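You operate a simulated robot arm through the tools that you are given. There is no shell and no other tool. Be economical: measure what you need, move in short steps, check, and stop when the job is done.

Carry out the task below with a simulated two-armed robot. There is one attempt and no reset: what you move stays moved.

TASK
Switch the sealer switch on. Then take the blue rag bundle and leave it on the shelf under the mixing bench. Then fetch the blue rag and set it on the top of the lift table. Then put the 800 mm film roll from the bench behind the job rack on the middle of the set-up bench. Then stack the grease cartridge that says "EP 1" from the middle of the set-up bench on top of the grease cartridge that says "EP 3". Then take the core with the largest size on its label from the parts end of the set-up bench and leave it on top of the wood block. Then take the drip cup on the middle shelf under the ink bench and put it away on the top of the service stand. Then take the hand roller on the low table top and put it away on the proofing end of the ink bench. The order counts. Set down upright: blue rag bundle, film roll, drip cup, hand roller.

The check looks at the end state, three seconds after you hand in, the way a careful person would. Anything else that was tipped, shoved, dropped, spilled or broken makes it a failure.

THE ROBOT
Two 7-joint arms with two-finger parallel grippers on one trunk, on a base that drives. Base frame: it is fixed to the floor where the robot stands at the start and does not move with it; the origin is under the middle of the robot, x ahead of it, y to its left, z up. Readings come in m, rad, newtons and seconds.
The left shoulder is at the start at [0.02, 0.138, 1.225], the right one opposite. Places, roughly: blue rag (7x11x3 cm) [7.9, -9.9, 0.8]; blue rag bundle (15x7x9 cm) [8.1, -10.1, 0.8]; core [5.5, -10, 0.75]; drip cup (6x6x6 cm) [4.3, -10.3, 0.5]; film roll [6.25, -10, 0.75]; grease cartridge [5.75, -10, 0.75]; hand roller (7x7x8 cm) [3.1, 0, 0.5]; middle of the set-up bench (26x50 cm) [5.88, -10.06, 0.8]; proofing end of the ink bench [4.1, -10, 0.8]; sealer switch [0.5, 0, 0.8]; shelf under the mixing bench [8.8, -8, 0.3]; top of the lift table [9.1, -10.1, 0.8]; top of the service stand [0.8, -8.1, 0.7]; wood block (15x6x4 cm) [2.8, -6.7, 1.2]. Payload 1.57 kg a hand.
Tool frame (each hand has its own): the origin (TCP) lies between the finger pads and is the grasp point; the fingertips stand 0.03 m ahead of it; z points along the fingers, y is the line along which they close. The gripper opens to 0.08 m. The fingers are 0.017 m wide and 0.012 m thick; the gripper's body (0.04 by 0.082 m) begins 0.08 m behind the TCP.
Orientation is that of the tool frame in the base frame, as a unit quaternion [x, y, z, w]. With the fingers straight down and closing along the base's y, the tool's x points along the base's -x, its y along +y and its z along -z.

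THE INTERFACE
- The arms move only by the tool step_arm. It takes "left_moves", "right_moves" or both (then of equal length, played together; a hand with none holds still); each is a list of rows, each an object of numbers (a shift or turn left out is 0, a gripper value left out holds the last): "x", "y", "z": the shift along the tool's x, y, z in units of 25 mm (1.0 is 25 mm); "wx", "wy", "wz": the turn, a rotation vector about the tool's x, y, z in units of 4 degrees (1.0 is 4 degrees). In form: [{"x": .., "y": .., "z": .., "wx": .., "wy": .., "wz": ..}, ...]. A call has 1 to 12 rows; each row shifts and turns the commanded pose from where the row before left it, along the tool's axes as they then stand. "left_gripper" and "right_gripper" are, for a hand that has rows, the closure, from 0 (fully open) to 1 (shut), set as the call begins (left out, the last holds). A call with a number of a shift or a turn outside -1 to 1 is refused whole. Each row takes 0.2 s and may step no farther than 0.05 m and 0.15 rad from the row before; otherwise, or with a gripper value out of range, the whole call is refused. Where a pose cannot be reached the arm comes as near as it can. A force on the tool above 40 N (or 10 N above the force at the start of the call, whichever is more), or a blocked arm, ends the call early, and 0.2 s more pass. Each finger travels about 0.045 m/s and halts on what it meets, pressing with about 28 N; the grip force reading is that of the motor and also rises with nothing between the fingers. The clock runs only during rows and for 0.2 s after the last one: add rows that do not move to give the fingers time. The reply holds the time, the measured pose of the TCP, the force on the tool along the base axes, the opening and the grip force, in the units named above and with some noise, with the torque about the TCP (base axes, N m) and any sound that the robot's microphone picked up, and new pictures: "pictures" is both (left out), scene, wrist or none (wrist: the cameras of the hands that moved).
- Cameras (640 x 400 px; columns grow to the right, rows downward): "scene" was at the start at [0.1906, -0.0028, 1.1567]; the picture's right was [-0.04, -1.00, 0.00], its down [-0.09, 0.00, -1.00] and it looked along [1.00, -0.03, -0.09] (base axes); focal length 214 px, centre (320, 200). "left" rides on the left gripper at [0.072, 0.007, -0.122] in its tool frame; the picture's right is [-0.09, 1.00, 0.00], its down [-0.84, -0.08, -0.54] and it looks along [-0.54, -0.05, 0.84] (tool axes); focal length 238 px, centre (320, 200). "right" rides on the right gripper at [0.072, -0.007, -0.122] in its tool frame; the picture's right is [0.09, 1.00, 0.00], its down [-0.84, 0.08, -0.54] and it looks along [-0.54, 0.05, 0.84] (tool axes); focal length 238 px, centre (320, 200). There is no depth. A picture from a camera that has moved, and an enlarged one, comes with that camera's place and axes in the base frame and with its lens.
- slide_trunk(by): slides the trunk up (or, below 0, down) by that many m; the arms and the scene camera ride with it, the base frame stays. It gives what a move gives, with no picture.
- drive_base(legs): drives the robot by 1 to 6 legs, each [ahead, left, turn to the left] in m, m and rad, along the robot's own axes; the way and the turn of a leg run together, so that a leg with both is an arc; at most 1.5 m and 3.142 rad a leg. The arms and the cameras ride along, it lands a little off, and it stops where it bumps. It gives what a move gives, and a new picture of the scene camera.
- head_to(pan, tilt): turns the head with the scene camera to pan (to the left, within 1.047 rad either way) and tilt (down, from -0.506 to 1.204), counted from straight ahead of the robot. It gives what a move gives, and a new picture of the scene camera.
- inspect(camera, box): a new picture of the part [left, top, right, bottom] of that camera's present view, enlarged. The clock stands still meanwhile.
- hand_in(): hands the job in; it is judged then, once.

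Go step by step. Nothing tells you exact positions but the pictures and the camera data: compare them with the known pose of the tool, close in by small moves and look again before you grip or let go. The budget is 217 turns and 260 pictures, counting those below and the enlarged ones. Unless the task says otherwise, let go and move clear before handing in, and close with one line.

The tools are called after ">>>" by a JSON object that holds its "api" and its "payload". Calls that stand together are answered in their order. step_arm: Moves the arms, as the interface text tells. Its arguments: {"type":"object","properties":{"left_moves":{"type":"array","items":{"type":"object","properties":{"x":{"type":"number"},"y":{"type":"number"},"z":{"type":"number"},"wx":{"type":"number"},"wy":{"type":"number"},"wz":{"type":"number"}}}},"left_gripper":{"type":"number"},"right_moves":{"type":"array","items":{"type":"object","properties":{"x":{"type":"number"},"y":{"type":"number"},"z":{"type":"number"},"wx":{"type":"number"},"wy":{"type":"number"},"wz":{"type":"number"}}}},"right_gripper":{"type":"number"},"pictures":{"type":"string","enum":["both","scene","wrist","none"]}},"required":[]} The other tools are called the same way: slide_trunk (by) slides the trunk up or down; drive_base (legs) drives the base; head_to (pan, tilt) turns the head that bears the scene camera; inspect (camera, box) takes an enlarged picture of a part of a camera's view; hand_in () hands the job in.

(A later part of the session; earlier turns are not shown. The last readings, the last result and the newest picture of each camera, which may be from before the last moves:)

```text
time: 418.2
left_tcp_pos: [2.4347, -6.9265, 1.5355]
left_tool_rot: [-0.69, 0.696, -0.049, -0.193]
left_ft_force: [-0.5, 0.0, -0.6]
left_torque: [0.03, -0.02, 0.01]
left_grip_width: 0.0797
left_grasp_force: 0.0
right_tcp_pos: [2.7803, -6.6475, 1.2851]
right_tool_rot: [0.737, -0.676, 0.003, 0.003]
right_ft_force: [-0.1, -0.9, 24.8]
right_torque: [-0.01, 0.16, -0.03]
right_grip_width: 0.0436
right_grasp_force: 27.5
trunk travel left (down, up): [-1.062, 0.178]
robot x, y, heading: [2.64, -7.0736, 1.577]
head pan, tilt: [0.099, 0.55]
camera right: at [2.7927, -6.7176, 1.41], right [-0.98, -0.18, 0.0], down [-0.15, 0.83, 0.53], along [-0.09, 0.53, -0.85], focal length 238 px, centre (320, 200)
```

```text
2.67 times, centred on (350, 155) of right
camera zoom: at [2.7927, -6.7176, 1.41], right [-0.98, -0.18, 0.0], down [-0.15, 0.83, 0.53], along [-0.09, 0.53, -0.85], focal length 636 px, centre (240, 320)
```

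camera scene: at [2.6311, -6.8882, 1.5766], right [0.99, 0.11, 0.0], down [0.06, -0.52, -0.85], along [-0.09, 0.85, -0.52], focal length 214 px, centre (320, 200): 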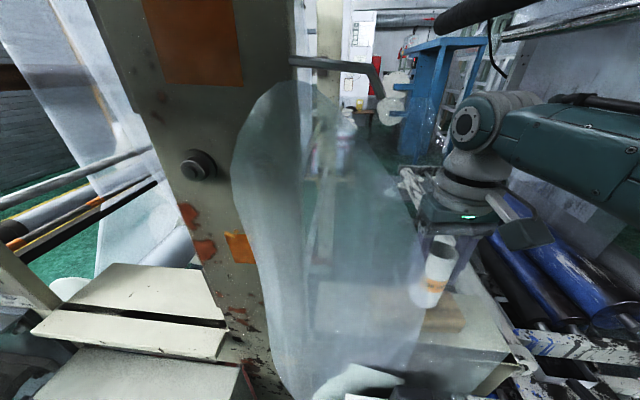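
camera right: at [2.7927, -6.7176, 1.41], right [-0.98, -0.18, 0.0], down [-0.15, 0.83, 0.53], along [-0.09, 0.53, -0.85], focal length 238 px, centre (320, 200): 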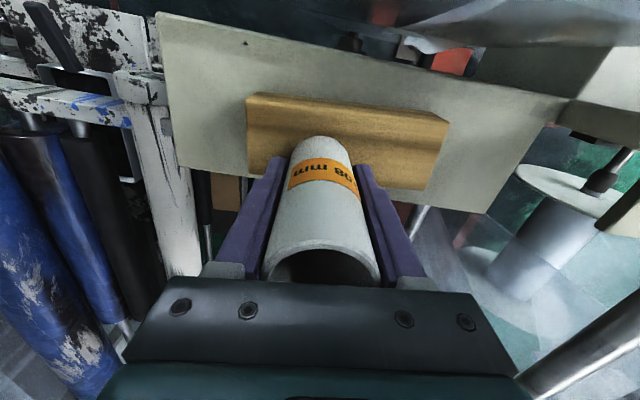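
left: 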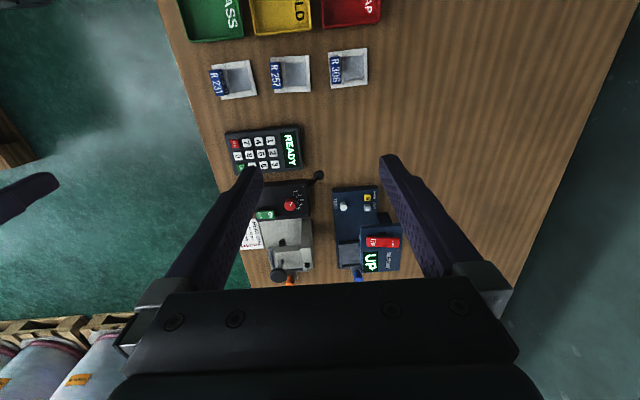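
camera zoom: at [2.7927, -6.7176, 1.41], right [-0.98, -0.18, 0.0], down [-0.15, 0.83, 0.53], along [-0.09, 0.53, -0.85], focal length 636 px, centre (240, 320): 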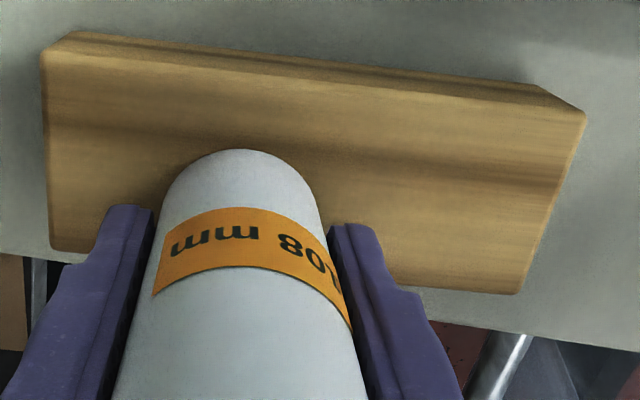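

The core sits ~1.3 cm too far back on the block. Lift slightly, shift back 13 mm and re-lower.

>>> {"api": "step_arm", "payload": {"right_moves": [{"z": -0.3}, {"x": 0.26}, {"x": 0.26}, {}], "pictures": "none"}}

>>> {"api": "inspect", "payload": {"camera": "right", "box": [230, 80, 470, 230]}}

```text
time: 419.2
left_tcp_pos: [2.4344, -6.9281, 1.5358]
left_tool_rot: [-0.69, 0.695, -0.049, -0.196]
left_ft_force: [0.0, 0.4, -0.6]
left_torque: [0.0, 0.01, -0.03]
left_grip_width: 0.08
left_grasp_force: 0.0
right_tcp_pos: [2.7807, -6.6635, 1.2934]
right_tool_rot: [0.736, -0.677, 0.005, 0.005]
right_ft_force: [0.7, 0.3, -0.4]
right_torque: [-0.02, -0.02, 0.01]
right_grip_width: 0.0431
right_grasp_force: 28.4
trunk travel left (down, up): [-1.062, 0.178]
robot x, y, heading: [2.6438, -7.0775, 1.583]
head pan, tilt: [0.099, 0.55]
```

```text
2.67 times, centred on (350, 155) of right
camera zoom: at [2.7937, -6.7321, 1.4174], right [-0.98, -0.18, 0.0], down [-0.15, 0.83, 0.53], along [-0.09, 0.52, -0.85], focal length 636 px, centre (240, 320)
```

zoom: 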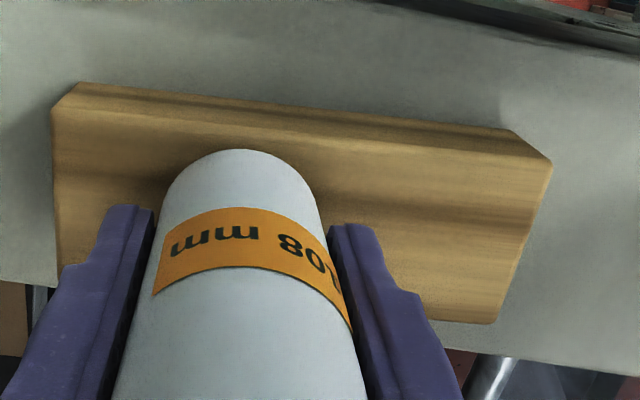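

>>> {"api": "step_arm", "payload": {"right_moves": [{"x": -0.14}, {"z": 0.1}, {"z": 0.1}, {"z": 0.1}, {"z": 0.08}, {"z": 0.08}], "pictures": "none"}}

>>> {"api": "inspect", "payload": {"camera": "right", "box": [230, 80, 470, 230]}}

```text
time: 420.6
left_tcp_pos: [2.4352, -6.9273, 1.5352]
left_tool_rot: [-0.69, 0.695, -0.05, -0.194]
left_ft_force: [-0.1, 0.3, 0.0]
left_torque: [0.01, -0.02, -0.02]
left_grip_width: 0.0802
left_grasp_force: 0.2
right_tcp_pos: [2.7806, -6.6574, 1.2833]
right_tool_rot: [0.737, -0.676, 0.002, 0.002]
right_ft_force: [1.0, -4.7, 25.4]
right_torque: [0.11, 0.13, 0.07]
right_grip_width: 0.0434
right_grasp_force: 28.0
trunk travel left (down, up): [-1.062, 0.178]
robot x, y, heading: [2.6451, -7.0787, 1.579]
head pan, tilt: [0.099, 0.55]
```

```text
2.67 times, centred on (350, 155) of right
camera zoom: at [2.7939, -6.7268, 1.4071], right [-0.98, -0.18, 0.0], down [-0.15, 0.83, 0.54], along [-0.1, 0.53, -0.84], focal length 636 px, centre (240, 320)
```

zoom: 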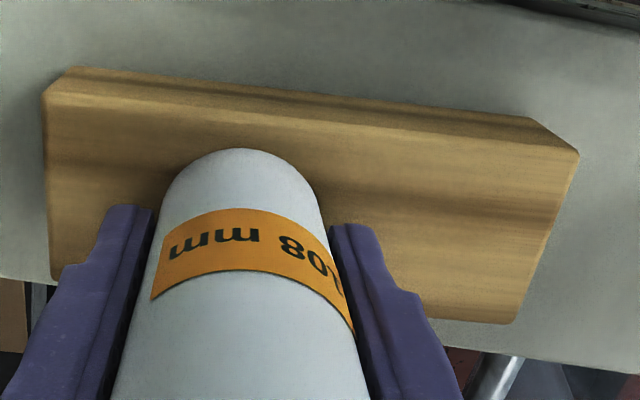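

Centred on the block with contact. Ease off, release and rise.

>>> {"api": "step_arm", "payload": {"right_moves": [{"z": -0.12}, {}], "pictures": "none"}}

>>> {"api": "step_arm", "payload": {"right_moves": [{}, {}, {}, {}], "right_gripper": 0, "pictures": "wrist"}}

```text
time: 421.2
left_tcp_pos: [2.4347, -6.9254, 1.5361]
left_tool_rot: [-0.69, 0.696, -0.049, -0.194]
left_ft_force: [0.0, -1.1, -0.9]
left_torque: [0.02, -0.03, 0.0]
left_grip_width: 0.0801
left_grasp_force: 0.1
right_tcp_pos: [2.7818, -6.6586, 1.2841]
right_tool_rot: [0.737, -0.675, 0.004, 0.004]
right_ft_force: [-0.3, 4.4, 7.5]
right_torque: [0.35, 0.03, 0.0]
right_grip_width: 0.0434
right_grasp_force: 27.8
trunk travel left (down, up): [-1.062, 0.178]
robot x, y, heading: [2.6402, -7.0795, 1.579]
head pan, tilt: [0.099, 0.55]
```

```text
time: 422.2
left_tcp_pos: [2.4356, -6.9275, 1.5347]
left_tool_rot: [-0.689, 0.696, -0.05, -0.196]
left_ft_force: [0.0, 0.9, 0.8]
left_torque: [-0.01, -0.01, 0.02]
left_grip_width: 0.0799
left_grasp_force: 0.0
right_tcp_pos: [2.7813, -6.6588, 1.2822]
right_tool_rot: [0.737, -0.675, 0.005, 0.004]
right_ft_force: [0.6, -1.2, 0.4]
right_torque: [0.0, 0.0, -0.02]
right_grip_width: 0.0802
right_grasp_force: 0.0
trunk travel left (down, up): [-1.062, 0.178]
robot x, y, heading: [2.6424, -7.0775, 1.577]
head pan, tilt: [0.099, 0.55]
camera right: at [2.7937, -6.7282, 1.4075], right [-0.98, -0.18, 0.0], down [-0.15, 0.83, 0.53], along [-0.1, 0.52, -0.85], focal length 238 px, centre (320, 200)
```

right: 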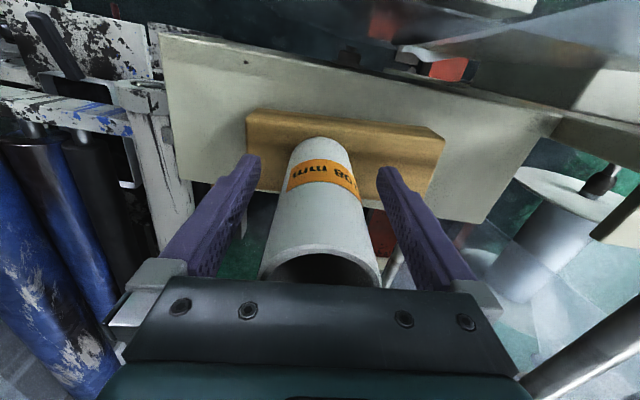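

Rise and retreat along the same path.

>>> {"api": "slide_trunk", "payload": {"by": 0.17}}

>>> {"api": "drive_base", "payload": {"legs": [[0, -0.08, 0], [-0.75, 0, 0]]}}

>>> {"api": "inspect", "payload": {"camera": "scene", "box": [220, 80, 420, 205]}}

```text
time: 424.1
left_tcp_pos: [2.4347, -6.9272, 1.7049]
left_tool_rot: [-0.69, 0.695, -0.049, -0.195]
left_ft_force: [1.0, 0.6, 0.4]
left_torque: [0.0, 0.01, -0.01]
left_grip_width: 0.0801
left_grasp_force: 0.1
right_tcp_pos: [2.7799, -6.6589, 1.4528]
right_tool_rot: [0.737, -0.676, 0.004, 0.004]
right_ft_force: [0.1, -0.1, -0.4]
right_torque: [-0.02, 0.01, -0.01]
right_grip_width: 0.0801
right_grasp_force: 0.1
trunk travel left (down, up): [-1.232, 0.008]
robot x, y, heading: [2.6436, -7.0757, 1.588]
head pan, tilt: [0.099, 0.55]
```

```text
time: 428.8
left_tcp_pos: [2.5178, -7.6613, 1.7054]
left_tool_rot: [-0.685, 0.7, -0.048, -0.196]
left_ft_force: [-0.4, 0.5, 0.7]
left_torque: [-0.01, 0.0, 0.02]
left_grip_width: 0.0798
left_grasp_force: 0.1
right_tcp_pos: [2.8668, -7.3984, 1.4533]
right_tool_rot: [0.732, -0.681, 0.004, 0.004]
right_ft_force: [-0.8, -0.2, 0.3]
right_torque: [-0.01, 0.0, -0.03]
right_grip_width: 0.0801
right_grasp_force: 0.0
trunk travel left (down, up): [-1.232, 0.008]
robot x, y, heading: [2.7248, -7.8163, 1.568]
head pan, tilt: [0.099, 0.55]
camera scene: at [2.7145, -7.6256, 1.7466], right [1.0, 0.1, 0.0], down [0.05, -0.52, -0.85], along [-0.08, 0.85, -0.52], focal length 214 px, centre (320, 200)
```

scene: 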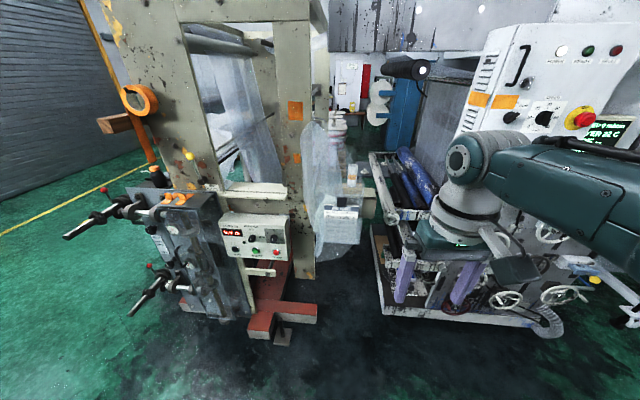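

```text
3.20 times, centred on (320, 142) of scene
camera zoom: at [2.7145, -7.6256, 1.7466], right [1.0, 0.1, 0.0], down [0.05, -0.52, -0.85], along [-0.08, 0.85, -0.52], focal length 686 px, centre (320, 384)
```

zoom: 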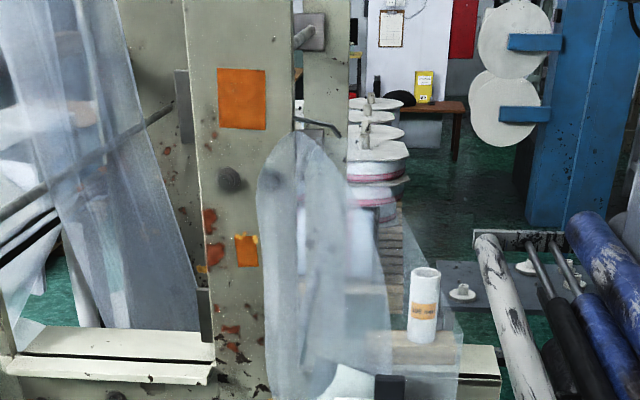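

Core stands on the block. Next, the drip cup under the ink bench: drive back to the aisle, over to x≈4.3, and face the bench.

>>> {"api": "drive_base", "payload": {"legs": [[-1.25, 0, 0], [0, -1.45, 0], [0, 0, 3.14]]}}

>>> {"api": "slide_trunk", "payload": {"by": -0.4}}

>>> {"api": "slide_trunk", "payload": {"by": -0.35}}

>>> {"api": "head_to", "payload": {"pan": 0, "tilt": 0.35}}

```text
time: 449.2
left_tcp_pos: [4.414, -9.142, 1.7057]
left_tool_rot: [0.694, 0.691, 0.195, -0.05]
left_ft_force: [-0.2, -0.1, 0.1]
left_torque: [-0.01, 0.04, 0.0]
left_grip_width: 0.08
left_grasp_force: 0.1
right_tcp_pos: [4.0697, -9.4108, 1.4538]
right_tool_rot: [0.674, 0.739, 0.004, -0.005]
right_ft_force: [-0.4, 0.1, -0.6]
right_torque: [-0.02, 0.02, -0.05]
right_grip_width: 0.0799
right_grasp_force: 0.1
trunk travel left (down, up): [-1.232, 0.008]
robot x, y, heading: [4.2079, -8.9945, -1.56]
head pan, tilt: [0.099, 0.55]
camera scene: at [4.2164, -9.1808, 1.7466], right [-0.99, -0.11, 0.0], down [-0.06, 0.52, -0.85], along [0.1, -0.85, -0.52], focal length 214 px, centre (320, 200)
```

scene: 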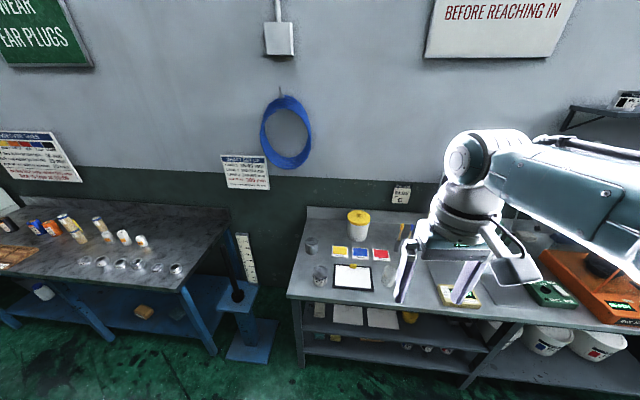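

```text
time: 453.0
left_tcp_pos: [4.4142, -9.1416, 1.3052]
left_tool_rot: [0.694, 0.691, 0.195, -0.05]
left_ft_force: [0.4, -1.2, 0.5]
left_torque: [-0.01, 0.02, -0.02]
left_grip_width: 0.0799
left_grasp_force: 0.0
right_tcp_pos: [4.07, -9.4119, 1.0532]
right_tool_rot: [0.674, 0.738, 0.005, -0.005]
right_ft_force: [-0.4, 1.2, 0.4]
right_torque: [-0.02, -0.02, 0.01]
right_grip_width: 0.0798
right_grasp_force: 0.1
trunk travel left (down, up): [-0.832, 0.408]
robot x, y, heading: [4.2064, -8.9958, -1.562]
head pan, tilt: [0.099, 0.55]
```

```text
time: 456.4
left_tcp_pos: [4.4145, -9.1417, 0.9561]
left_tool_rot: [0.694, 0.692, 0.194, -0.049]
left_ft_force: [-0.2, -1.5, 0.1]
left_torque: [0.0, -0.04, -0.02]
left_grip_width: 0.0799
left_grasp_force: 0.1
right_tcp_pos: [4.0691, -9.4104, 0.703]
right_tool_rot: [0.674, 0.739, 0.005, -0.004]
right_ft_force: [0.7, -0.2, 1.0]
right_torque: [-0.04, 0.03, 0.02]
right_grip_width: 0.0803
right_grasp_force: 0.0
trunk travel left (down, up): [-0.482, 0.758]
robot x, y, heading: [4.2038, -8.9928, -1.556]
head pan, tilt: [0.099, 0.55]
```

```text
time: 457.1
left_tcp_pos: [4.4139, -9.1417, 0.956]
left_tool_rot: [0.693, 0.692, 0.195, -0.05]
left_ft_force: [-0.4, -0.5, 0.2]
left_torque: [-0.01, 0.02, 0.02]
left_grip_width: 0.08
left_grasp_force: 0.0
right_tcp_pos: [4.0696, -9.4119, 0.7037]
right_tool_rot: [0.674, 0.738, 0.005, -0.005]
right_ft_force: [-0.4, 0.4, 0.0]
right_torque: [0.01, -0.02, -0.02]
right_grip_width: 0.0801
right_grasp_force: 0.1
trunk travel left (down, up): [-0.482, 0.758]
robot x, y, heading: [4.2077, -8.996, -1.557]
head pan, tilt: [0.0, 0.351]
camera scene: at [4.2076, -9.1846, 1.0148], right [-1.0, -0.01, 0.0], down [0.0, 0.34, -0.94], along [0.01, -0.94, -0.34], focal length 214 px, centre (320, 200)
```

scene: 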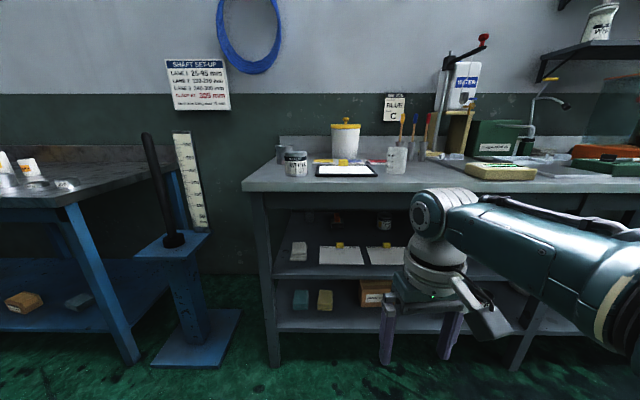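

>>> {"api": "inspect", "payload": {"camera": "scene", "box": [255, 190, 495, 340]}}

```text
2.67 times, centred on (375, 265) of scene
camera zoom: at [4.2076, -9.1846, 1.0148], right [-1.0, -0.01, 0.0], down [0.0, 0.34, -0.94], along [0.01, -0.94, -0.34], focal length 572 px, centre (173, 27)
```

zoom: 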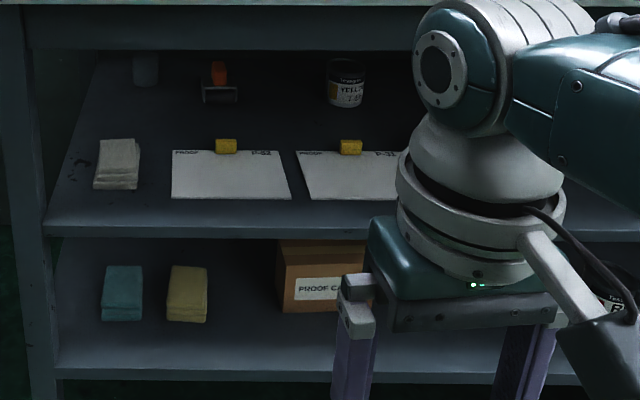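

The drip cup is the grey cup at the back-left of the middle shelf, ≈[4.27, −10.21], shelf z≈0.52, deep inside. I'll use the left arm, with the tool nearly horizontal and the base turned so the left shoulder leads. First straighten the left hand.

>>> {"api": "step_arm", "payload": {"left_moves": [{"x": -0.6, "wx": 0.5, "wy": -0.83}, {"x": -0.6, "wx": 0.5, "wy": -0.83}, {"x": -0.6, "wx": 0.5, "wy": -0.83}, {"x": -0.6, "wx": 0.5, "wy": -0.83}, {"x": -0.6, "wx": 0.5, "wy": -0.83}, {"x": -0.6, "wx": 0.5, "wy": -0.83}, {"x": -0.8}, {"x": -0.8}, {"x": -0.8}], "pictures": "none"}}

>>> {"api": "step_arm", "payload": {"left_moves": [{"wy": -1, "x": -0.4}, {"wy": -1, "x": -0.4}, {"wy": -1, "x": -0.4}, {"wy": -1, "x": -0.4}, {"wy": -1}, {"wy": -1}, {"wy": -1}, {"wy": -1}, {"wy": -1, "z": 0.3}, {"wy": -1, "z": 0.3}, {"wy": -1, "z": 0.3}, {"wy": -1, "z": 0.3}], "pictures": "none"}}

```text
time: 459.1
left_tcp_pos: [4.4138, -9.2895, 0.938]
left_tool_rot: [0.708, 0.706, 0.0, -0.002]
left_ft_force: [1.0, 0.4, -0.5]
left_torque: [-0.04, 0.03, 0.04]
left_grip_width: 0.0802
left_grasp_force: 0.1
right_tcp_pos: [4.0689, -9.4114, 0.7037]
right_tool_rot: [0.674, 0.739, 0.005, -0.004]
right_ft_force: [0.0, 0.5, 0.4]
right_torque: [-0.02, -0.02, -0.03]
right_grip_width: 0.0801
right_grasp_force: 0.0
trunk travel left (down, up): [-0.482, 0.758]
robot x, y, heading: [4.2055, -8.9944, -1.555]
head pan, tilt: [0.0, 0.351]
```

```text
time: 461.8
left_tcp_pos: [4.4159, -9.3514, 0.9163]
left_tool_rot: [0.647, 0.645, -0.29, 0.286]
left_ft_force: [-0.1, -0.4, -0.2]
left_torque: [0.01, 0.01, 0.0]
left_grip_width: 0.0799
left_grasp_force: 0.1
left hand out of reach, approached as far as the arm can: row 12
right_tcp_pos: [4.069, -9.4115, 0.7026]
right_tool_rot: [0.674, 0.739, 0.004, -0.005]
right_ft_force: [0.5, -0.8, 0.3]
right_torque: [-0.05, 0.0, 0.01]
right_grip_width: 0.0801
right_grasp_force: 0.1
trunk travel left (down, up): [-0.482, 0.758]
robot x, y, heading: [4.2031, -8.9952, -1.552]
head pan, tilt: [0.0, 0.351]
```

>>> {"api": "step_arm", "payload": {"left_moves": [{"z": 0.74, "x": -0.67}, {"z": 0.74, "x": -0.67}, {"z": 0.74, "x": -0.67}, {"z": 0.74, "x": -0.67}, {"z": 0.74, "x": -0.67}, {"z": 0.74, "x": -0.67}, {"z": 0.74, "x": -0.67}, {"wy": -1}, {"wy": -1}, {"wy": -1}, {"wy": -1}, {"wy": -0.4}], "pictures": "none"}}

>>> {"api": "drive_base", "payload": {"legs": [[0, 0, -0.715]]}}

>>> {"api": "step_arm", "payload": {"left_moves": [{"wx": -0.92, "wz": -0.43}, {"wx": -0.92, "wz": -0.43}, {"wx": -0.92, "wz": -0.43}, {"wx": -0.92, "wz": -0.43}, {"wx": -0.92, "wz": -0.43}, {"wx": -0.92, "wz": -0.43}, {"wx": -0.92, "wz": -0.43}, {"wx": -0.92, "wz": -0.43}, {"wx": -0.92, "wz": -0.43}, {"wx": -0.92, "wz": -0.43}], "pictures": "scene"}}

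```text
time: 464.4
left_tcp_pos: [4.4155, -9.5264, 0.918]
left_tool_rot: [0.595, 0.594, -0.385, 0.381]
left_ft_force: [-0.3, 0.0, 0.5]
left_torque: [-0.01, -0.01, 0.0]
left_grip_width: 0.0801
left_grasp_force: 0.1
right_tcp_pos: [4.0704, -9.4107, 0.7033]
right_tool_rot: [0.674, 0.738, 0.004, -0.005]
right_ft_force: [0.4, -0.2, -0.1]
right_torque: [-0.01, 0.02, 0.0]
right_grip_width: 0.0798
right_grasp_force: 0.0
trunk travel left (down, up): [-0.482, 0.758]
robot x, y, heading: [4.2042, -8.9896, -1.555]
head pan, tilt: [0.0, 0.351]
```

```text
time: 466.7
left_tcp_pos: [4.0066, -9.5308, 0.9185]
left_tool_rot: [0.767, 0.345, -0.494, 0.219]
left_ft_force: [0.0, 0.1, 0.0]
left_torque: [-0.02, 0.0, -0.03]
left_grip_width: 0.0802
left_grasp_force: 0.0
right_tcp_pos: [3.8241, -9.2147, 0.7033]
right_tool_rot: [0.893, 0.451, 0.005, -0.003]
right_ft_force: [-0.2, -0.7, 0.6]
right_torque: [-0.01, 0.01, 0.0]
right_grip_width: 0.08
right_grasp_force: 0.1
trunk travel left (down, up): [-0.482, 0.758]
robot x, y, heading: [4.208, -8.9893, -2.29]
head pan, tilt: [0.0, 0.351]
camera scene: at [4.0786, -9.1375, 1.0148], right [-0.76, 0.65, 0.0], down [0.23, 0.26, -0.94], along [-0.61, -0.71, -0.34], focal length 214 px, centre (320, 200)
```

scene: 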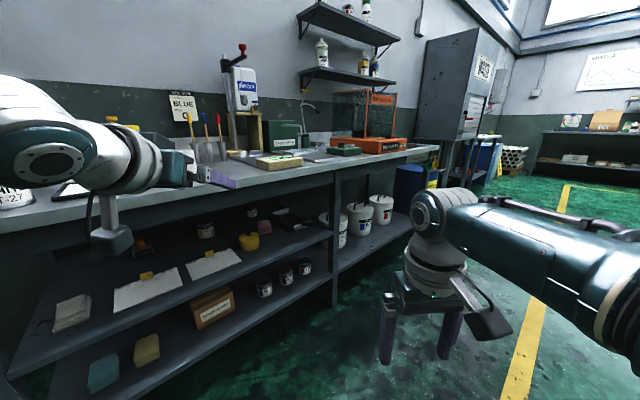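

```text
time: 468.9
left_tcp_pos: [4.0063, -9.5318, 0.9193]
left_tool_rot: [0.599, 0.592, -0.387, 0.374]
left_ft_force: [0.2, -0.4, -0.7]
left_torque: [0.01, 0.01, 0.04]
left_grip_width: 0.0802
left_grasp_force: 0.0
right_tcp_pos: [3.8258, -9.2141, 0.7034]
right_tool_rot: [0.893, 0.45, 0.005, -0.003]
right_ft_force: [-0.1, 0.5, 0.0]
right_torque: [0.0, -0.01, -0.01]
right_grip_width: 0.0801
right_grasp_force: 0.1
trunk travel left (down, up): [-0.482, 0.758]
robot x, y, heading: [4.2099, -8.9922, -2.283]
head pan, tilt: [0.0, 0.351]
camera scene: at [4.0785, -9.1375, 1.0148], right [-0.76, 0.65, 0.0], down [0.22, 0.26, -0.94], along [-0.61, -0.71, -0.34], focal length 214 px, centre (320, 200)
```

scene: 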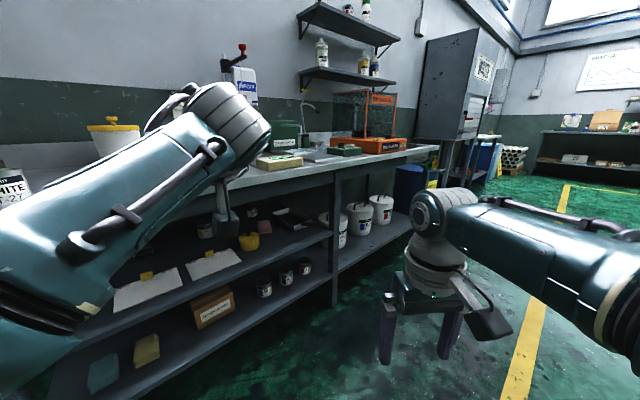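

Orientation reached. Now extend the left hand out to the intended forward position.

>>> {"api": "step_arm", "payload": {"left_moves": [{"y": 0.95, "z": 0.36, "x": -0.4}, {"y": 0.95, "z": 0.36, "x": -0.4}, {"y": 0.95, "z": 0.36, "x": -0.4}, {"y": 0.95, "z": 0.36, "x": -0.4}, {"y": 0.95, "z": 0.36, "x": -0.4}, {"y": 0.95, "z": 0.36, "x": -0.4}, {"y": 0.95, "z": 0.36, "x": -0.4}, {"y": 0.95, "z": 0.36, "x": -0.4}, {"y": 0.95, "z": 0.36, "x": -0.4}, {"y": 0.95, "z": 0.36, "x": -0.4}, {"y": 0.95, "z": 0.36, "x": -0.4}, {"y": 0.95, "z": 0.36, "x": -0.4}], "pictures": "none"}}

>>> {"api": "head_to", "payload": {"pan": 0.7, "tilt": 0.35}}

```text
time: 471.5
left_tcp_pos: [4.2891, -9.683, 0.9759]
left_tool_rot: [0.6, 0.591, -0.387, 0.374]
left_ft_force: [0.3, 0.4, 0.4]
left_torque: [0.02, 0.01, 0.03]
left_grip_width: 0.0801
left_grasp_force: 0.0
right_tcp_pos: [3.8259, -9.2143, 0.7022]
right_tool_rot: [0.893, 0.45, 0.006, -0.003]
right_ft_force: [0.5, -0.2, 0.0]
right_torque: [0.03, 0.01, 0.0]
right_grip_width: 0.08
right_grasp_force: 0.0
trunk travel left (down, up): [-0.482, 0.758]
robot x, y, heading: [4.205, -8.992, -2.286]
head pan, tilt: [0.0, 0.351]
```

```text
time: 472.6
left_tcp_pos: [4.2893, -9.683, 0.9764]
left_tool_rot: [0.601, 0.591, -0.387, 0.373]
left_ft_force: [1.8, 0.7, -1.4]
left_torque: [-0.03, -0.01, 0.03]
left_grip_width: 0.0802
left_grasp_force: 0.0
right_tcp_pos: [3.8245, -9.2152, 0.703]
right_tool_rot: [0.893, 0.45, 0.005, -0.002]
right_ft_force: [-0.3, 0.4, -0.3]
right_torque: [0.0, 0.0, 0.03]
right_grip_width: 0.08
right_grasp_force: 0.1
trunk travel left (down, up): [-0.482, 0.758]
robot x, y, heading: [4.2045, -8.991, -2.285]
head pan, tilt: [0.7, 0.351]
camera scene: at [4.1383, -9.1603, 1.0148], right [-1.0, 0.01, 0.0], down [0.01, 0.34, -0.94], along [-0.01, -0.94, -0.34], focal length 214 px, centre (320, 200)
```

scene: 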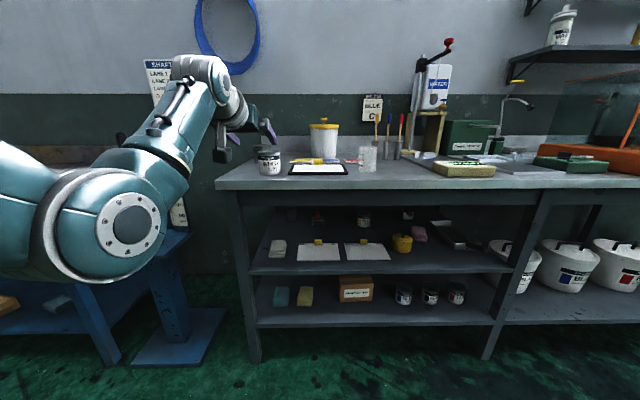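

The elbow hangs below the line; I'll straighten the arm by extending further.

>>> {"api": "step_arm", "payload": {"left_moves": [{"z": 0.45, "x": -0.21}, {"z": 0.45, "x": -0.21}, {"z": 0.45, "x": -0.21}, {"z": 0.45, "x": -0.21}, {}], "pictures": "scene"}}

```text
time: 473.8
left_tcp_pos: [4.2882, -9.7339, 0.9779]
left_tool_rot: [0.6, 0.591, -0.389, 0.375]
left_ft_force: [0.4, -0.9, 0.2]
left_torque: [0.01, -0.01, -0.01]
left_grip_width: 0.08
left_grasp_force: 0.1
right_tcp_pos: [3.8259, -9.2149, 0.7043]
right_tool_rot: [0.893, 0.451, 0.006, -0.002]
right_ft_force: [0.3, 0.0, 0.1]
right_torque: [0.0, -0.03, 0.0]
right_grip_width: 0.0799
right_grasp_force: 0.1
trunk travel left (down, up): [-0.482, 0.758]
robot x, y, heading: [4.2086, -8.9902, -2.286]
head pan, tilt: [0.7, 0.351]
camera scene: at [4.1383, -9.1602, 1.0148], right [-1.0, 0.01, 0.0], down [0.0, 0.34, -0.94], along [-0.01, -0.94, -0.34], focal length 214 px, centre (320, 200)
```

scene: 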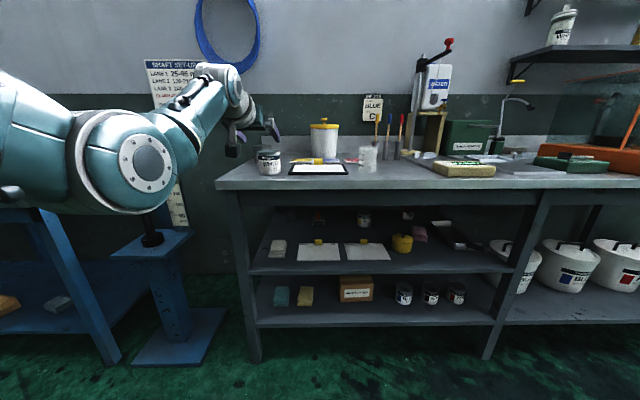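

>>> {"api": "step_arm", "payload": {"left_moves": [{"z": 0.36, "x": -0.17}, {"z": 0.36, "x": -0.17}, {"z": 0.36, "x": -0.17}, {}], "pictures": "scene"}}

```text
time: 474.8
left_tcp_pos: [4.2877, -9.7642, 0.9791]
left_tool_rot: [0.6, 0.591, -0.388, 0.374]
left_ft_force: [0.0, -0.1, 0.3]
left_torque: [0.01, 0.02, -0.02]
left_grip_width: 0.0801
left_grasp_force: 0.0
right_tcp_pos: [3.8243, -9.2145, 0.7027]
right_tool_rot: [0.893, 0.451, 0.005, -0.003]
right_ft_force: [0.3, 0.3, -1.2]
right_torque: [-0.02, -0.01, 0.0]
right_grip_width: 0.08
right_grasp_force: 0.1
trunk travel left (down, up): [-0.482, 0.758]
robot x, y, heading: [4.2078, -8.9953, -2.285]
head pan, tilt: [0.7, 0.351]
camera scene: at [4.1383, -9.1602, 1.0148], right [-1.0, 0.01, 0.0], down [0.0, 0.34, -0.94], along [-0.01, -0.94, -0.34], focal length 214 px, centre (320, 200)
```

scene: 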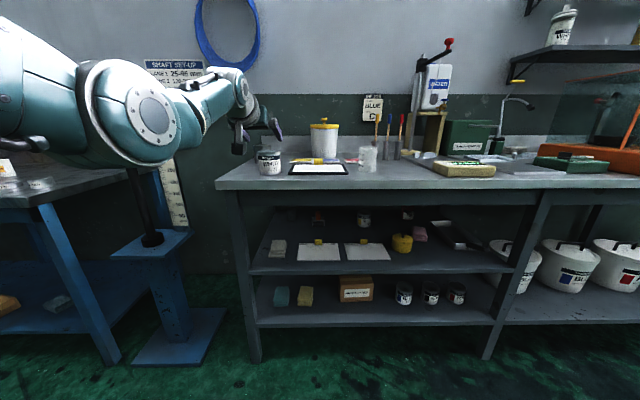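

The arm is now nearly straight. The bench's front-left leg (inner face x≈4.38) is close, so I'll come in angled ~20° from the right. Retract the right hand, shift base, turn, then lower.

>>> {"api": "step_arm", "payload": {"right_moves": [{"x": 1, "z": -0.6}, {"x": 1, "z": -0.6}, {"x": 1, "z": -0.6}, {"x": 1, "z": -0.6}, {"x": 1, "z": -0.6}, {"x": 1, "z": -0.6}, {"x": 1}, {"x": 1}], "pictures": "none"}}

>>> {"api": "drive_base", "payload": {"legs": [[0.276, -0.391, 0], [0, 0, 0.35]]}}

>>> {"api": "slide_trunk", "payload": {"by": -0.33}}

>>> {"api": "head_to", "payload": {"pan": 0.4, "tilt": 0.1}}

>>> {"api": "inspect", "payload": {"camera": "left", "box": [0, 0, 640, 400]}}

```text
time: 476.6
left_tcp_pos: [4.2874, -9.7628, 0.9784]
left_tool_rot: [0.6, 0.591, -0.388, 0.374]
left_ft_force: [-0.2, -0.2, 0.8]
left_torque: [-0.06, -0.01, 0.01]
left_grip_width: 0.08
left_grasp_force: 0.0
right_tcp_pos: [3.9437, -9.0525, 0.7943]
right_tool_rot: [0.893, 0.45, 0.005, -0.003]
right_ft_force: [-0.4, -0.4, 0.3]
right_torque: [-0.02, -0.02, 0.0]
right_grip_width: 0.0799
right_grasp_force: 0.1
trunk travel left (down, up): [-0.482, 0.758]
robot x, y, heading: [4.2047, -8.9925, -2.283]
head pan, tilt: [0.7, 0.351]
```

```text
time: 480.5
left_tcp_pos: [4.0856, -9.6444, 0.9795]
left_tool_rot: [0.482, 0.691, -0.313, 0.439]
left_ft_force: [-0.1, -0.1, 0.2]
left_torque: [-0.02, 0.01, 0.03]
left_grip_width: 0.0802
left_grasp_force: 0.0
right_tcp_pos: [3.5086, -9.1064, 0.7945]
right_tool_rot: [0.795, 0.606, 0.005, -0.004]
right_ft_force: [-0.1, 0.3, 0.2]
right_torque: [-0.04, -0.02, -0.02]
right_grip_width: 0.0799
right_grasp_force: 0.0
trunk travel left (down, up): [-0.482, 0.758]
robot x, y, heading: [3.7293, -8.9557, -1.915]
head pan, tilt: [0.7, 0.351]
camera scene: at [3.7293, -9.1353, 1.0148], right [-0.94, -0.35, 0.0], down [-0.12, 0.32, -0.94], along [0.33, -0.88, -0.34], focal length 214 px, centre (320, 200)
```

scene: 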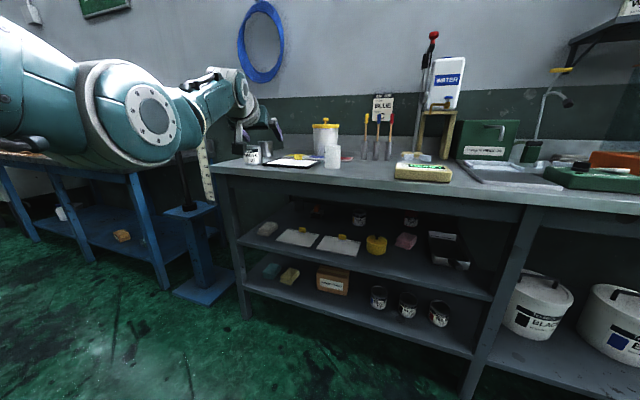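

```text
time: 483.7
left_tcp_pos: [4.086, -9.6442, 0.6486]
left_tool_rot: [0.482, 0.691, -0.313, 0.438]
left_ft_force: [0.1, 0.2, -0.8]
left_torque: [0.02, 0.0, -0.03]
left_grip_width: 0.08
left_grasp_force: 0.1
right_tcp_pos: [3.5088, -9.105, 0.4648]
right_tool_rot: [0.795, 0.606, 0.005, -0.004]
right_ft_force: [-0.2, -0.4, 0.7]
right_torque: [0.01, 0.01, -0.01]
right_grip_width: 0.08
right_grasp_force: 0.0
trunk travel left (down, up): [-0.152, 1.088]
robot x, y, heading: [3.7294, -8.9589, -1.913]
head pan, tilt: [0.7, 0.351]
```

```text
time: 484.5
left_tcp_pos: [4.0861, -9.6448, 0.6493]
left_tool_rot: [0.481, 0.691, -0.312, 0.439]
left_ft_force: [1.0, 0.1, 0.5]
left_torque: [-0.01, -0.04, 0.04]
left_grip_width: 0.0798
left_grasp_force: 0.1
right_tcp_pos: [3.5093, -9.1061, 0.4643]
right_tool_rot: [0.795, 0.607, 0.005, -0.004]
right_ft_force: [0.1, -1.0, 0.1]
right_torque: [0.01, 0.02, -0.03]
right_grip_width: 0.08
right_grasp_force: 0.0
trunk travel left (down, up): [-0.152, 1.088]
robot x, y, heading: [3.7323, -8.9545, -1.916]
head pan, tilt: [0.4, 0.099]
camera scene: at [3.702, -9.1399, 0.7082], right [-1.0, -0.05, 0.0], down [-0.01, 0.1, -0.99], along [0.05, -0.99, -0.1], focal length 214 px, centre (320, 200)
```

scene: 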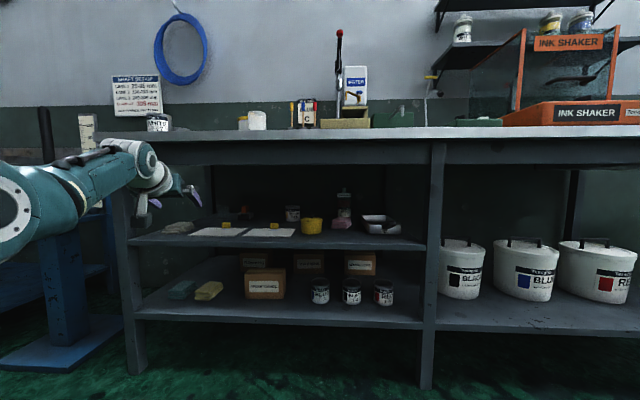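

```text
1.00 times, centred on (320, 200) of left (not enlarged: the box is as wide or as high as the picture)
camera zoom: at [4.0444, -9.5104, 0.6337], right [0.95, 0.3, 0.07], down [-0.11, 0.11, 0.99], along [0.29, -0.95, 0.14], focal length 238 px, centre (320, 200)
```

zoom: 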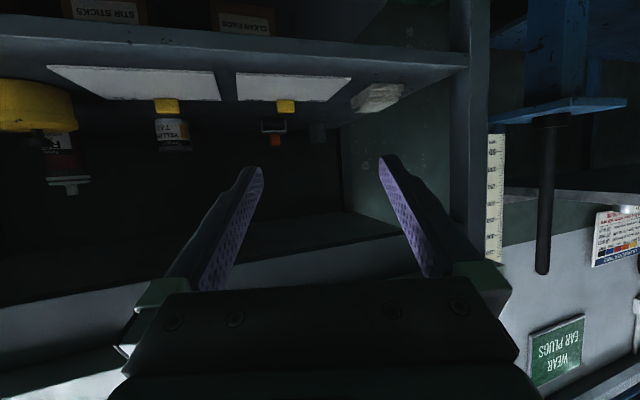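

I can see the grey cup in the left wrist view. Zoom in.

>>> {"api": "inspect", "payload": {"camera": "left", "box": [250, 60, 430, 180]}}

>>> {"api": "inspect", "payload": {"camera": "scene", "box": [100, 130, 340, 280]}}

```text
3.33 times, centred on (340, 120) of left
camera zoom: at [4.0444, -9.5104, 0.6337], right [0.95, 0.3, 0.07], down [-0.11, 0.11, 0.99], along [0.29, -0.95, 0.14], focal length 794 px, centre (253, 467)
```

zoom: 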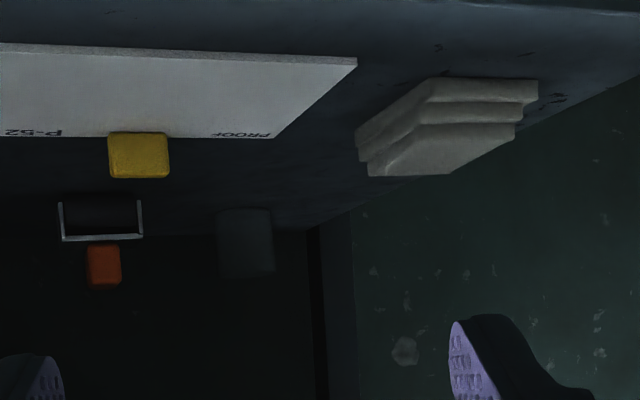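

```text
2.67 times, centred on (220, 205) of scene
camera zoom: at [3.702, -9.1399, 0.7082], right [-1.0, -0.05, 0.0], down [-0.01, 0.1, -0.99], along [0.05, -0.99, -0.1], focal length 572 px, centre (587, 187)
```

zoom: 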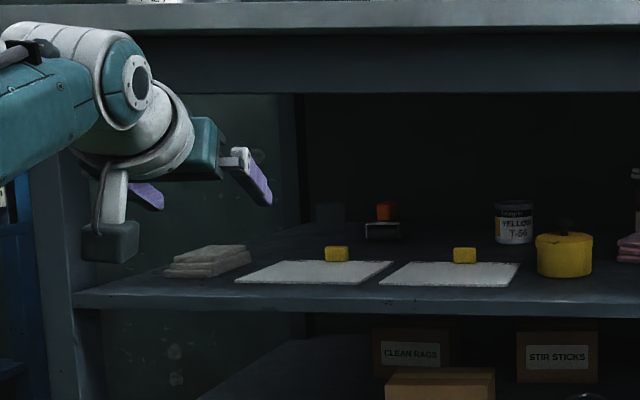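

Triangulating gives the cup at ≈[4.276, −10.248], centre z≈0.53. To keep the elbow above the shelf I steepen the tool by 15°, which straightens the arm.

>>> {"api": "step_arm", "payload": {"left_moves": [{"wy": 0.95}, {"wy": 0.95}, {"wy": 0.95}, {"wy": 0.9}, {}], "pictures": "scene"}}

```text
time: 485.7
left_tcp_pos: [4.0837, -9.6393, 0.6486]
left_tool_rot: [0.518, 0.743, -0.247, 0.345]
left_ft_force: [-0.8, 0.2, -1.0]
left_torque: [0.02, -0.02, 0.02]
left_grip_width: 0.0799
left_grasp_force: 0.1
left hand out of reach, approached as far as the arm can: row 4
right_tcp_pos: [3.5096, -9.106, 0.4646]
right_tool_rot: [0.796, 0.606, 0.005, -0.004]
right_ft_force: [-0.2, 0.5, -0.5]
right_torque: [-0.03, -0.01, -0.01]
right_grip_width: 0.0799
right_grasp_force: 0.0
trunk travel left (down, up): [-0.152, 1.088]
robot x, y, heading: [3.7309, -8.9528, -1.917]
head pan, tilt: [0.4, 0.099]
camera scene: at [3.7018, -9.1398, 0.7082], right [-1.0, -0.05, 0.0], down [-0.01, 0.1, -0.99], along [0.05, -0.99, -0.1], focal length 214 px, centre (320, 200)
```

scene: 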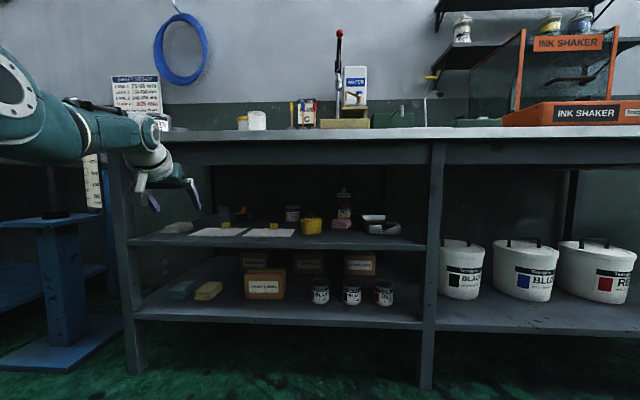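

>>> {"api": "step_arm", "payload": {"left_moves": [{"wy": -0.7}, {"wy": -0.7}, {}], "pictures": "scene"}}

```text
time: 486.5
left_tcp_pos: [4.0831, -9.6404, 0.6488]
left_tool_rot: [0.505, 0.725, -0.272, 0.381]
left_ft_force: [0.1, 0.5, 0.3]
left_torque: [-0.01, 0.0, 0.0]
left_grip_width: 0.08
left_grasp_force: 0.1
right_tcp_pos: [3.5098, -9.1068, 0.4636]
right_tool_rot: [0.796, 0.606, 0.005, -0.005]
right_ft_force: [-0.3, -0.7, 1.2]
right_torque: [0.02, -0.05, -0.02]
right_grip_width: 0.0799
right_grasp_force: 0.1
trunk travel left (down, up): [-0.152, 1.088]
robot x, y, heading: [3.7296, -8.9538, -1.917]
head pan, tilt: [0.4, 0.099]
camera scene: at [3.702, -9.1401, 0.7083], right [-1.0, -0.05, 0.0], down [-0.01, 0.1, -1.0], along [0.05, -0.99, -0.1], focal length 214 px, centre (320, 200)
```

scene: 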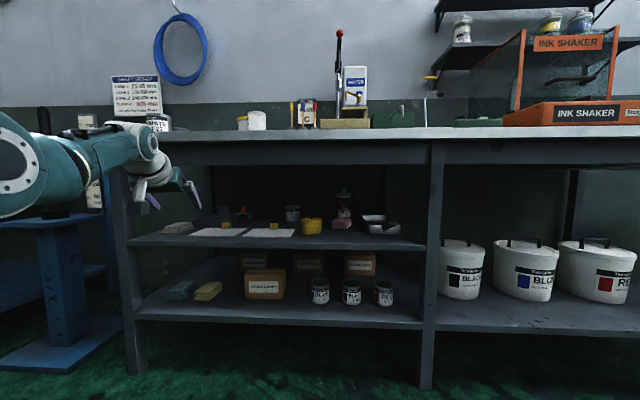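

Elbow height is good now. Lower to entry height and drive in 75% along the angled line.

>>> {"api": "slide_trunk", "payload": {"by": -0.068}}

>>> {"api": "drive_base", "payload": {"legs": [[0.36, 0.276, 0]]}}

>>> {"api": "inspect", "payload": {"camera": "left", "box": [0, 0, 640, 400]}}

```text
time: 487.6
left_tcp_pos: [4.0829, -9.6397, 0.58]
left_tool_rot: [0.505, 0.725, -0.272, 0.381]
left_ft_force: [-0.3, 0.1, -0.4]
left_torque: [-0.02, 0.02, 0.0]
left_grip_width: 0.08
left_grasp_force: 0.2
right_tcp_pos: [3.5097, -9.1064, 0.3964]
right_tool_rot: [0.795, 0.606, 0.004, -0.004]
right_ft_force: [-0.4, -0.6, 0.4]
right_torque: [-0.02, 0.01, -0.01]
right_grip_width: 0.0802
right_grasp_force: 0.0
trunk travel left (down, up): [-0.084, 1.156]
robot x, y, heading: [3.7294, -8.9556, -1.913]
head pan, tilt: [0.4, 0.099]
```

```text
time: 490.3
left_tcp_pos: [4.2264, -10.064, 0.5798]
left_tool_rot: [0.504, 0.726, -0.271, 0.381]
left_ft_force: [-0.2, -1.2, -0.6]
left_torque: [-0.01, 0.01, 0.0]
left_grip_width: 0.0799
left_grasp_force: 0.0
right_tcp_pos: [3.6497, -9.5325, 0.397]
right_tool_rot: [0.794, 0.608, 0.005, -0.004]
right_ft_force: [0.5, 0.6, 0.1]
right_torque: [0.0, 0.01, -0.04]
right_grip_width: 0.08
right_grasp_force: 0.0
trunk travel left (down, up): [-0.084, 1.156]
robot x, y, heading: [3.8711, -9.3775, -1.913]
head pan, tilt: [0.4, 0.099]
camera scene: at [3.8431, -9.5657, 0.6401], right [-1.0, -0.06, 0.0], down [-0.01, 0.1, -0.99], along [0.06, -0.99, -0.1], focal length 214 px, centre (320, 200)
```

scene: 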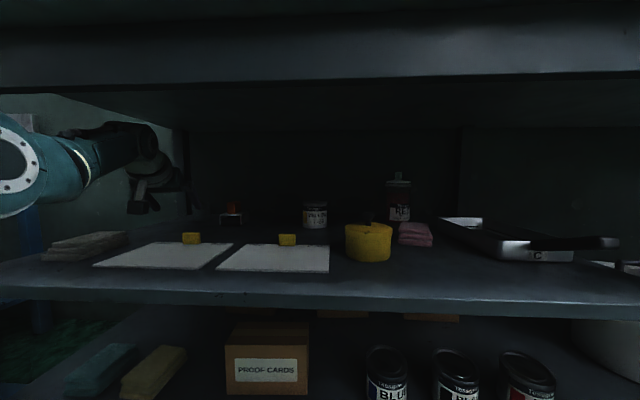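

```text
1.00 times, centred on (320, 200) of left (not enlarged: the box is as wide or as high as the picture)
camera zoom: at [4.1851, -9.9293, 0.5876], right [0.95, 0.3, 0.07], down [-0.06, -0.04, 1.0], along [0.3, -0.95, -0.03], focal length 238 px, centre (320, 200)
```

zoom: 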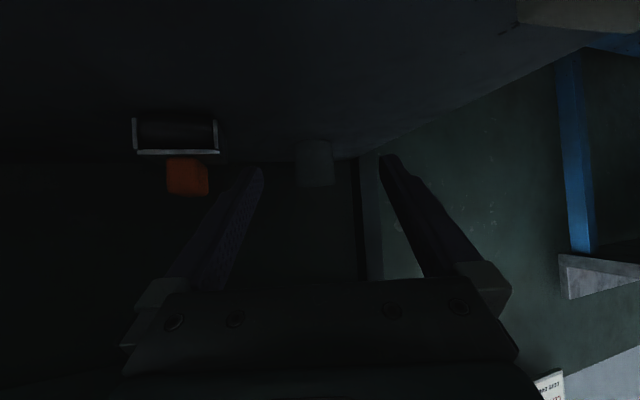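

Cup now at ≈[4.283, −10.258]. Pull the right hand back a bit more, then advance further.

>>> {"api": "step_arm", "payload": {"right_moves": [{"x": 0.8}, {"x": 0.8}, {"x": 0.8}], "pictures": "none"}}

>>> {"api": "drive_base", "payload": {"legs": [[0.096, 0.066, 0]]}}

>>> {"api": "inspect", "payload": {"camera": "left", "box": [160, 50, 480, 250]}}

```text
time: 491.1
left_tcp_pos: [4.2279, -10.0633, 0.5802]
left_tool_rot: [0.504, 0.726, -0.271, 0.382]
left_ft_force: [-0.8, 0.6, -0.1]
left_torque: [-0.05, -0.02, 0.0]
left_grip_width: 0.0801
left_grasp_force: 0.2
right_tcp_pos: [3.6642, -9.4884, 0.3887]
right_tool_rot: [0.794, 0.608, 0.006, -0.003]
right_ft_force: [-0.6, -0.1, 0.6]
right_torque: [0.03, 0.03, 0.01]
right_grip_width: 0.0802
right_grasp_force: 0.0
right hand out of reach, approached as far as the arm can: row 3
trunk travel left (down, up): [-0.084, 1.156]
robot x, y, heading: [3.8715, -9.3776, -1.916]
head pan, tilt: [0.4, 0.099]
```

```text
time: 492.4
left_tcp_pos: [4.2457, -10.0907, 0.5442]
left_tool_rot: [0.507, 0.738, -0.254, 0.366]
left_ft_force: [-0.6, 0.6, 0.7]
left_torque: [-0.02, -0.01, 0.0]
left_grip_width: 0.0799
left_grasp_force: 0.0
right_tcp_pos: [3.6735, -9.512, 0.3882]
right_tool_rot: [0.79, 0.612, 0.015, -0.027]
right_ft_force: [0.1, 0.0, 0.4]
right_torque: [0.01, -0.01, 0.0]
right_grip_width: 0.0801
right_grasp_force: 0.0
trunk travel left (down, up): [-0.084, 1.156]
robot x, y, heading: [3.9012, -9.4769, -1.9]
head pan, tilt: [0.4, 0.099]
stopped in leg 1: the robot was blocked; the commanded pose is now the measured one
camera scene: at [3.8573, -9.6016, 0.6326], right [-1.0, -0.07, 0.01], down [-0.02, 0.15, -0.99], along [0.07, -0.99, -0.15], focal length 214 px, centre (320, 200)
```

scene: 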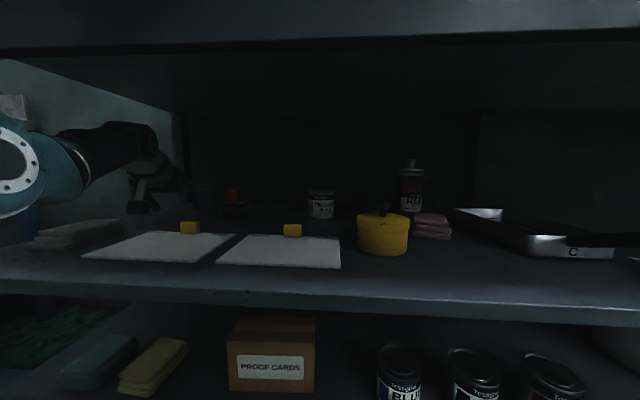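

```text
2.00 times, centred on (320, 150) of left
camera zoom: at [4.2031, -9.958, 0.5589], right [0.95, 0.3, 0.07], down [-0.04, -0.09, 0.99], along [0.31, -0.95, -0.08], focal length 477 px, centre (320, 300)
```

zoom: 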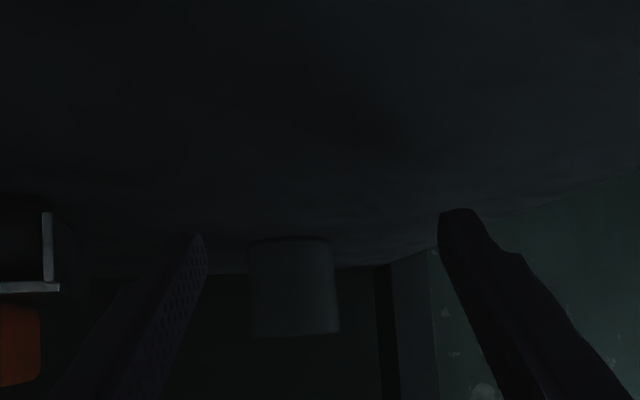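

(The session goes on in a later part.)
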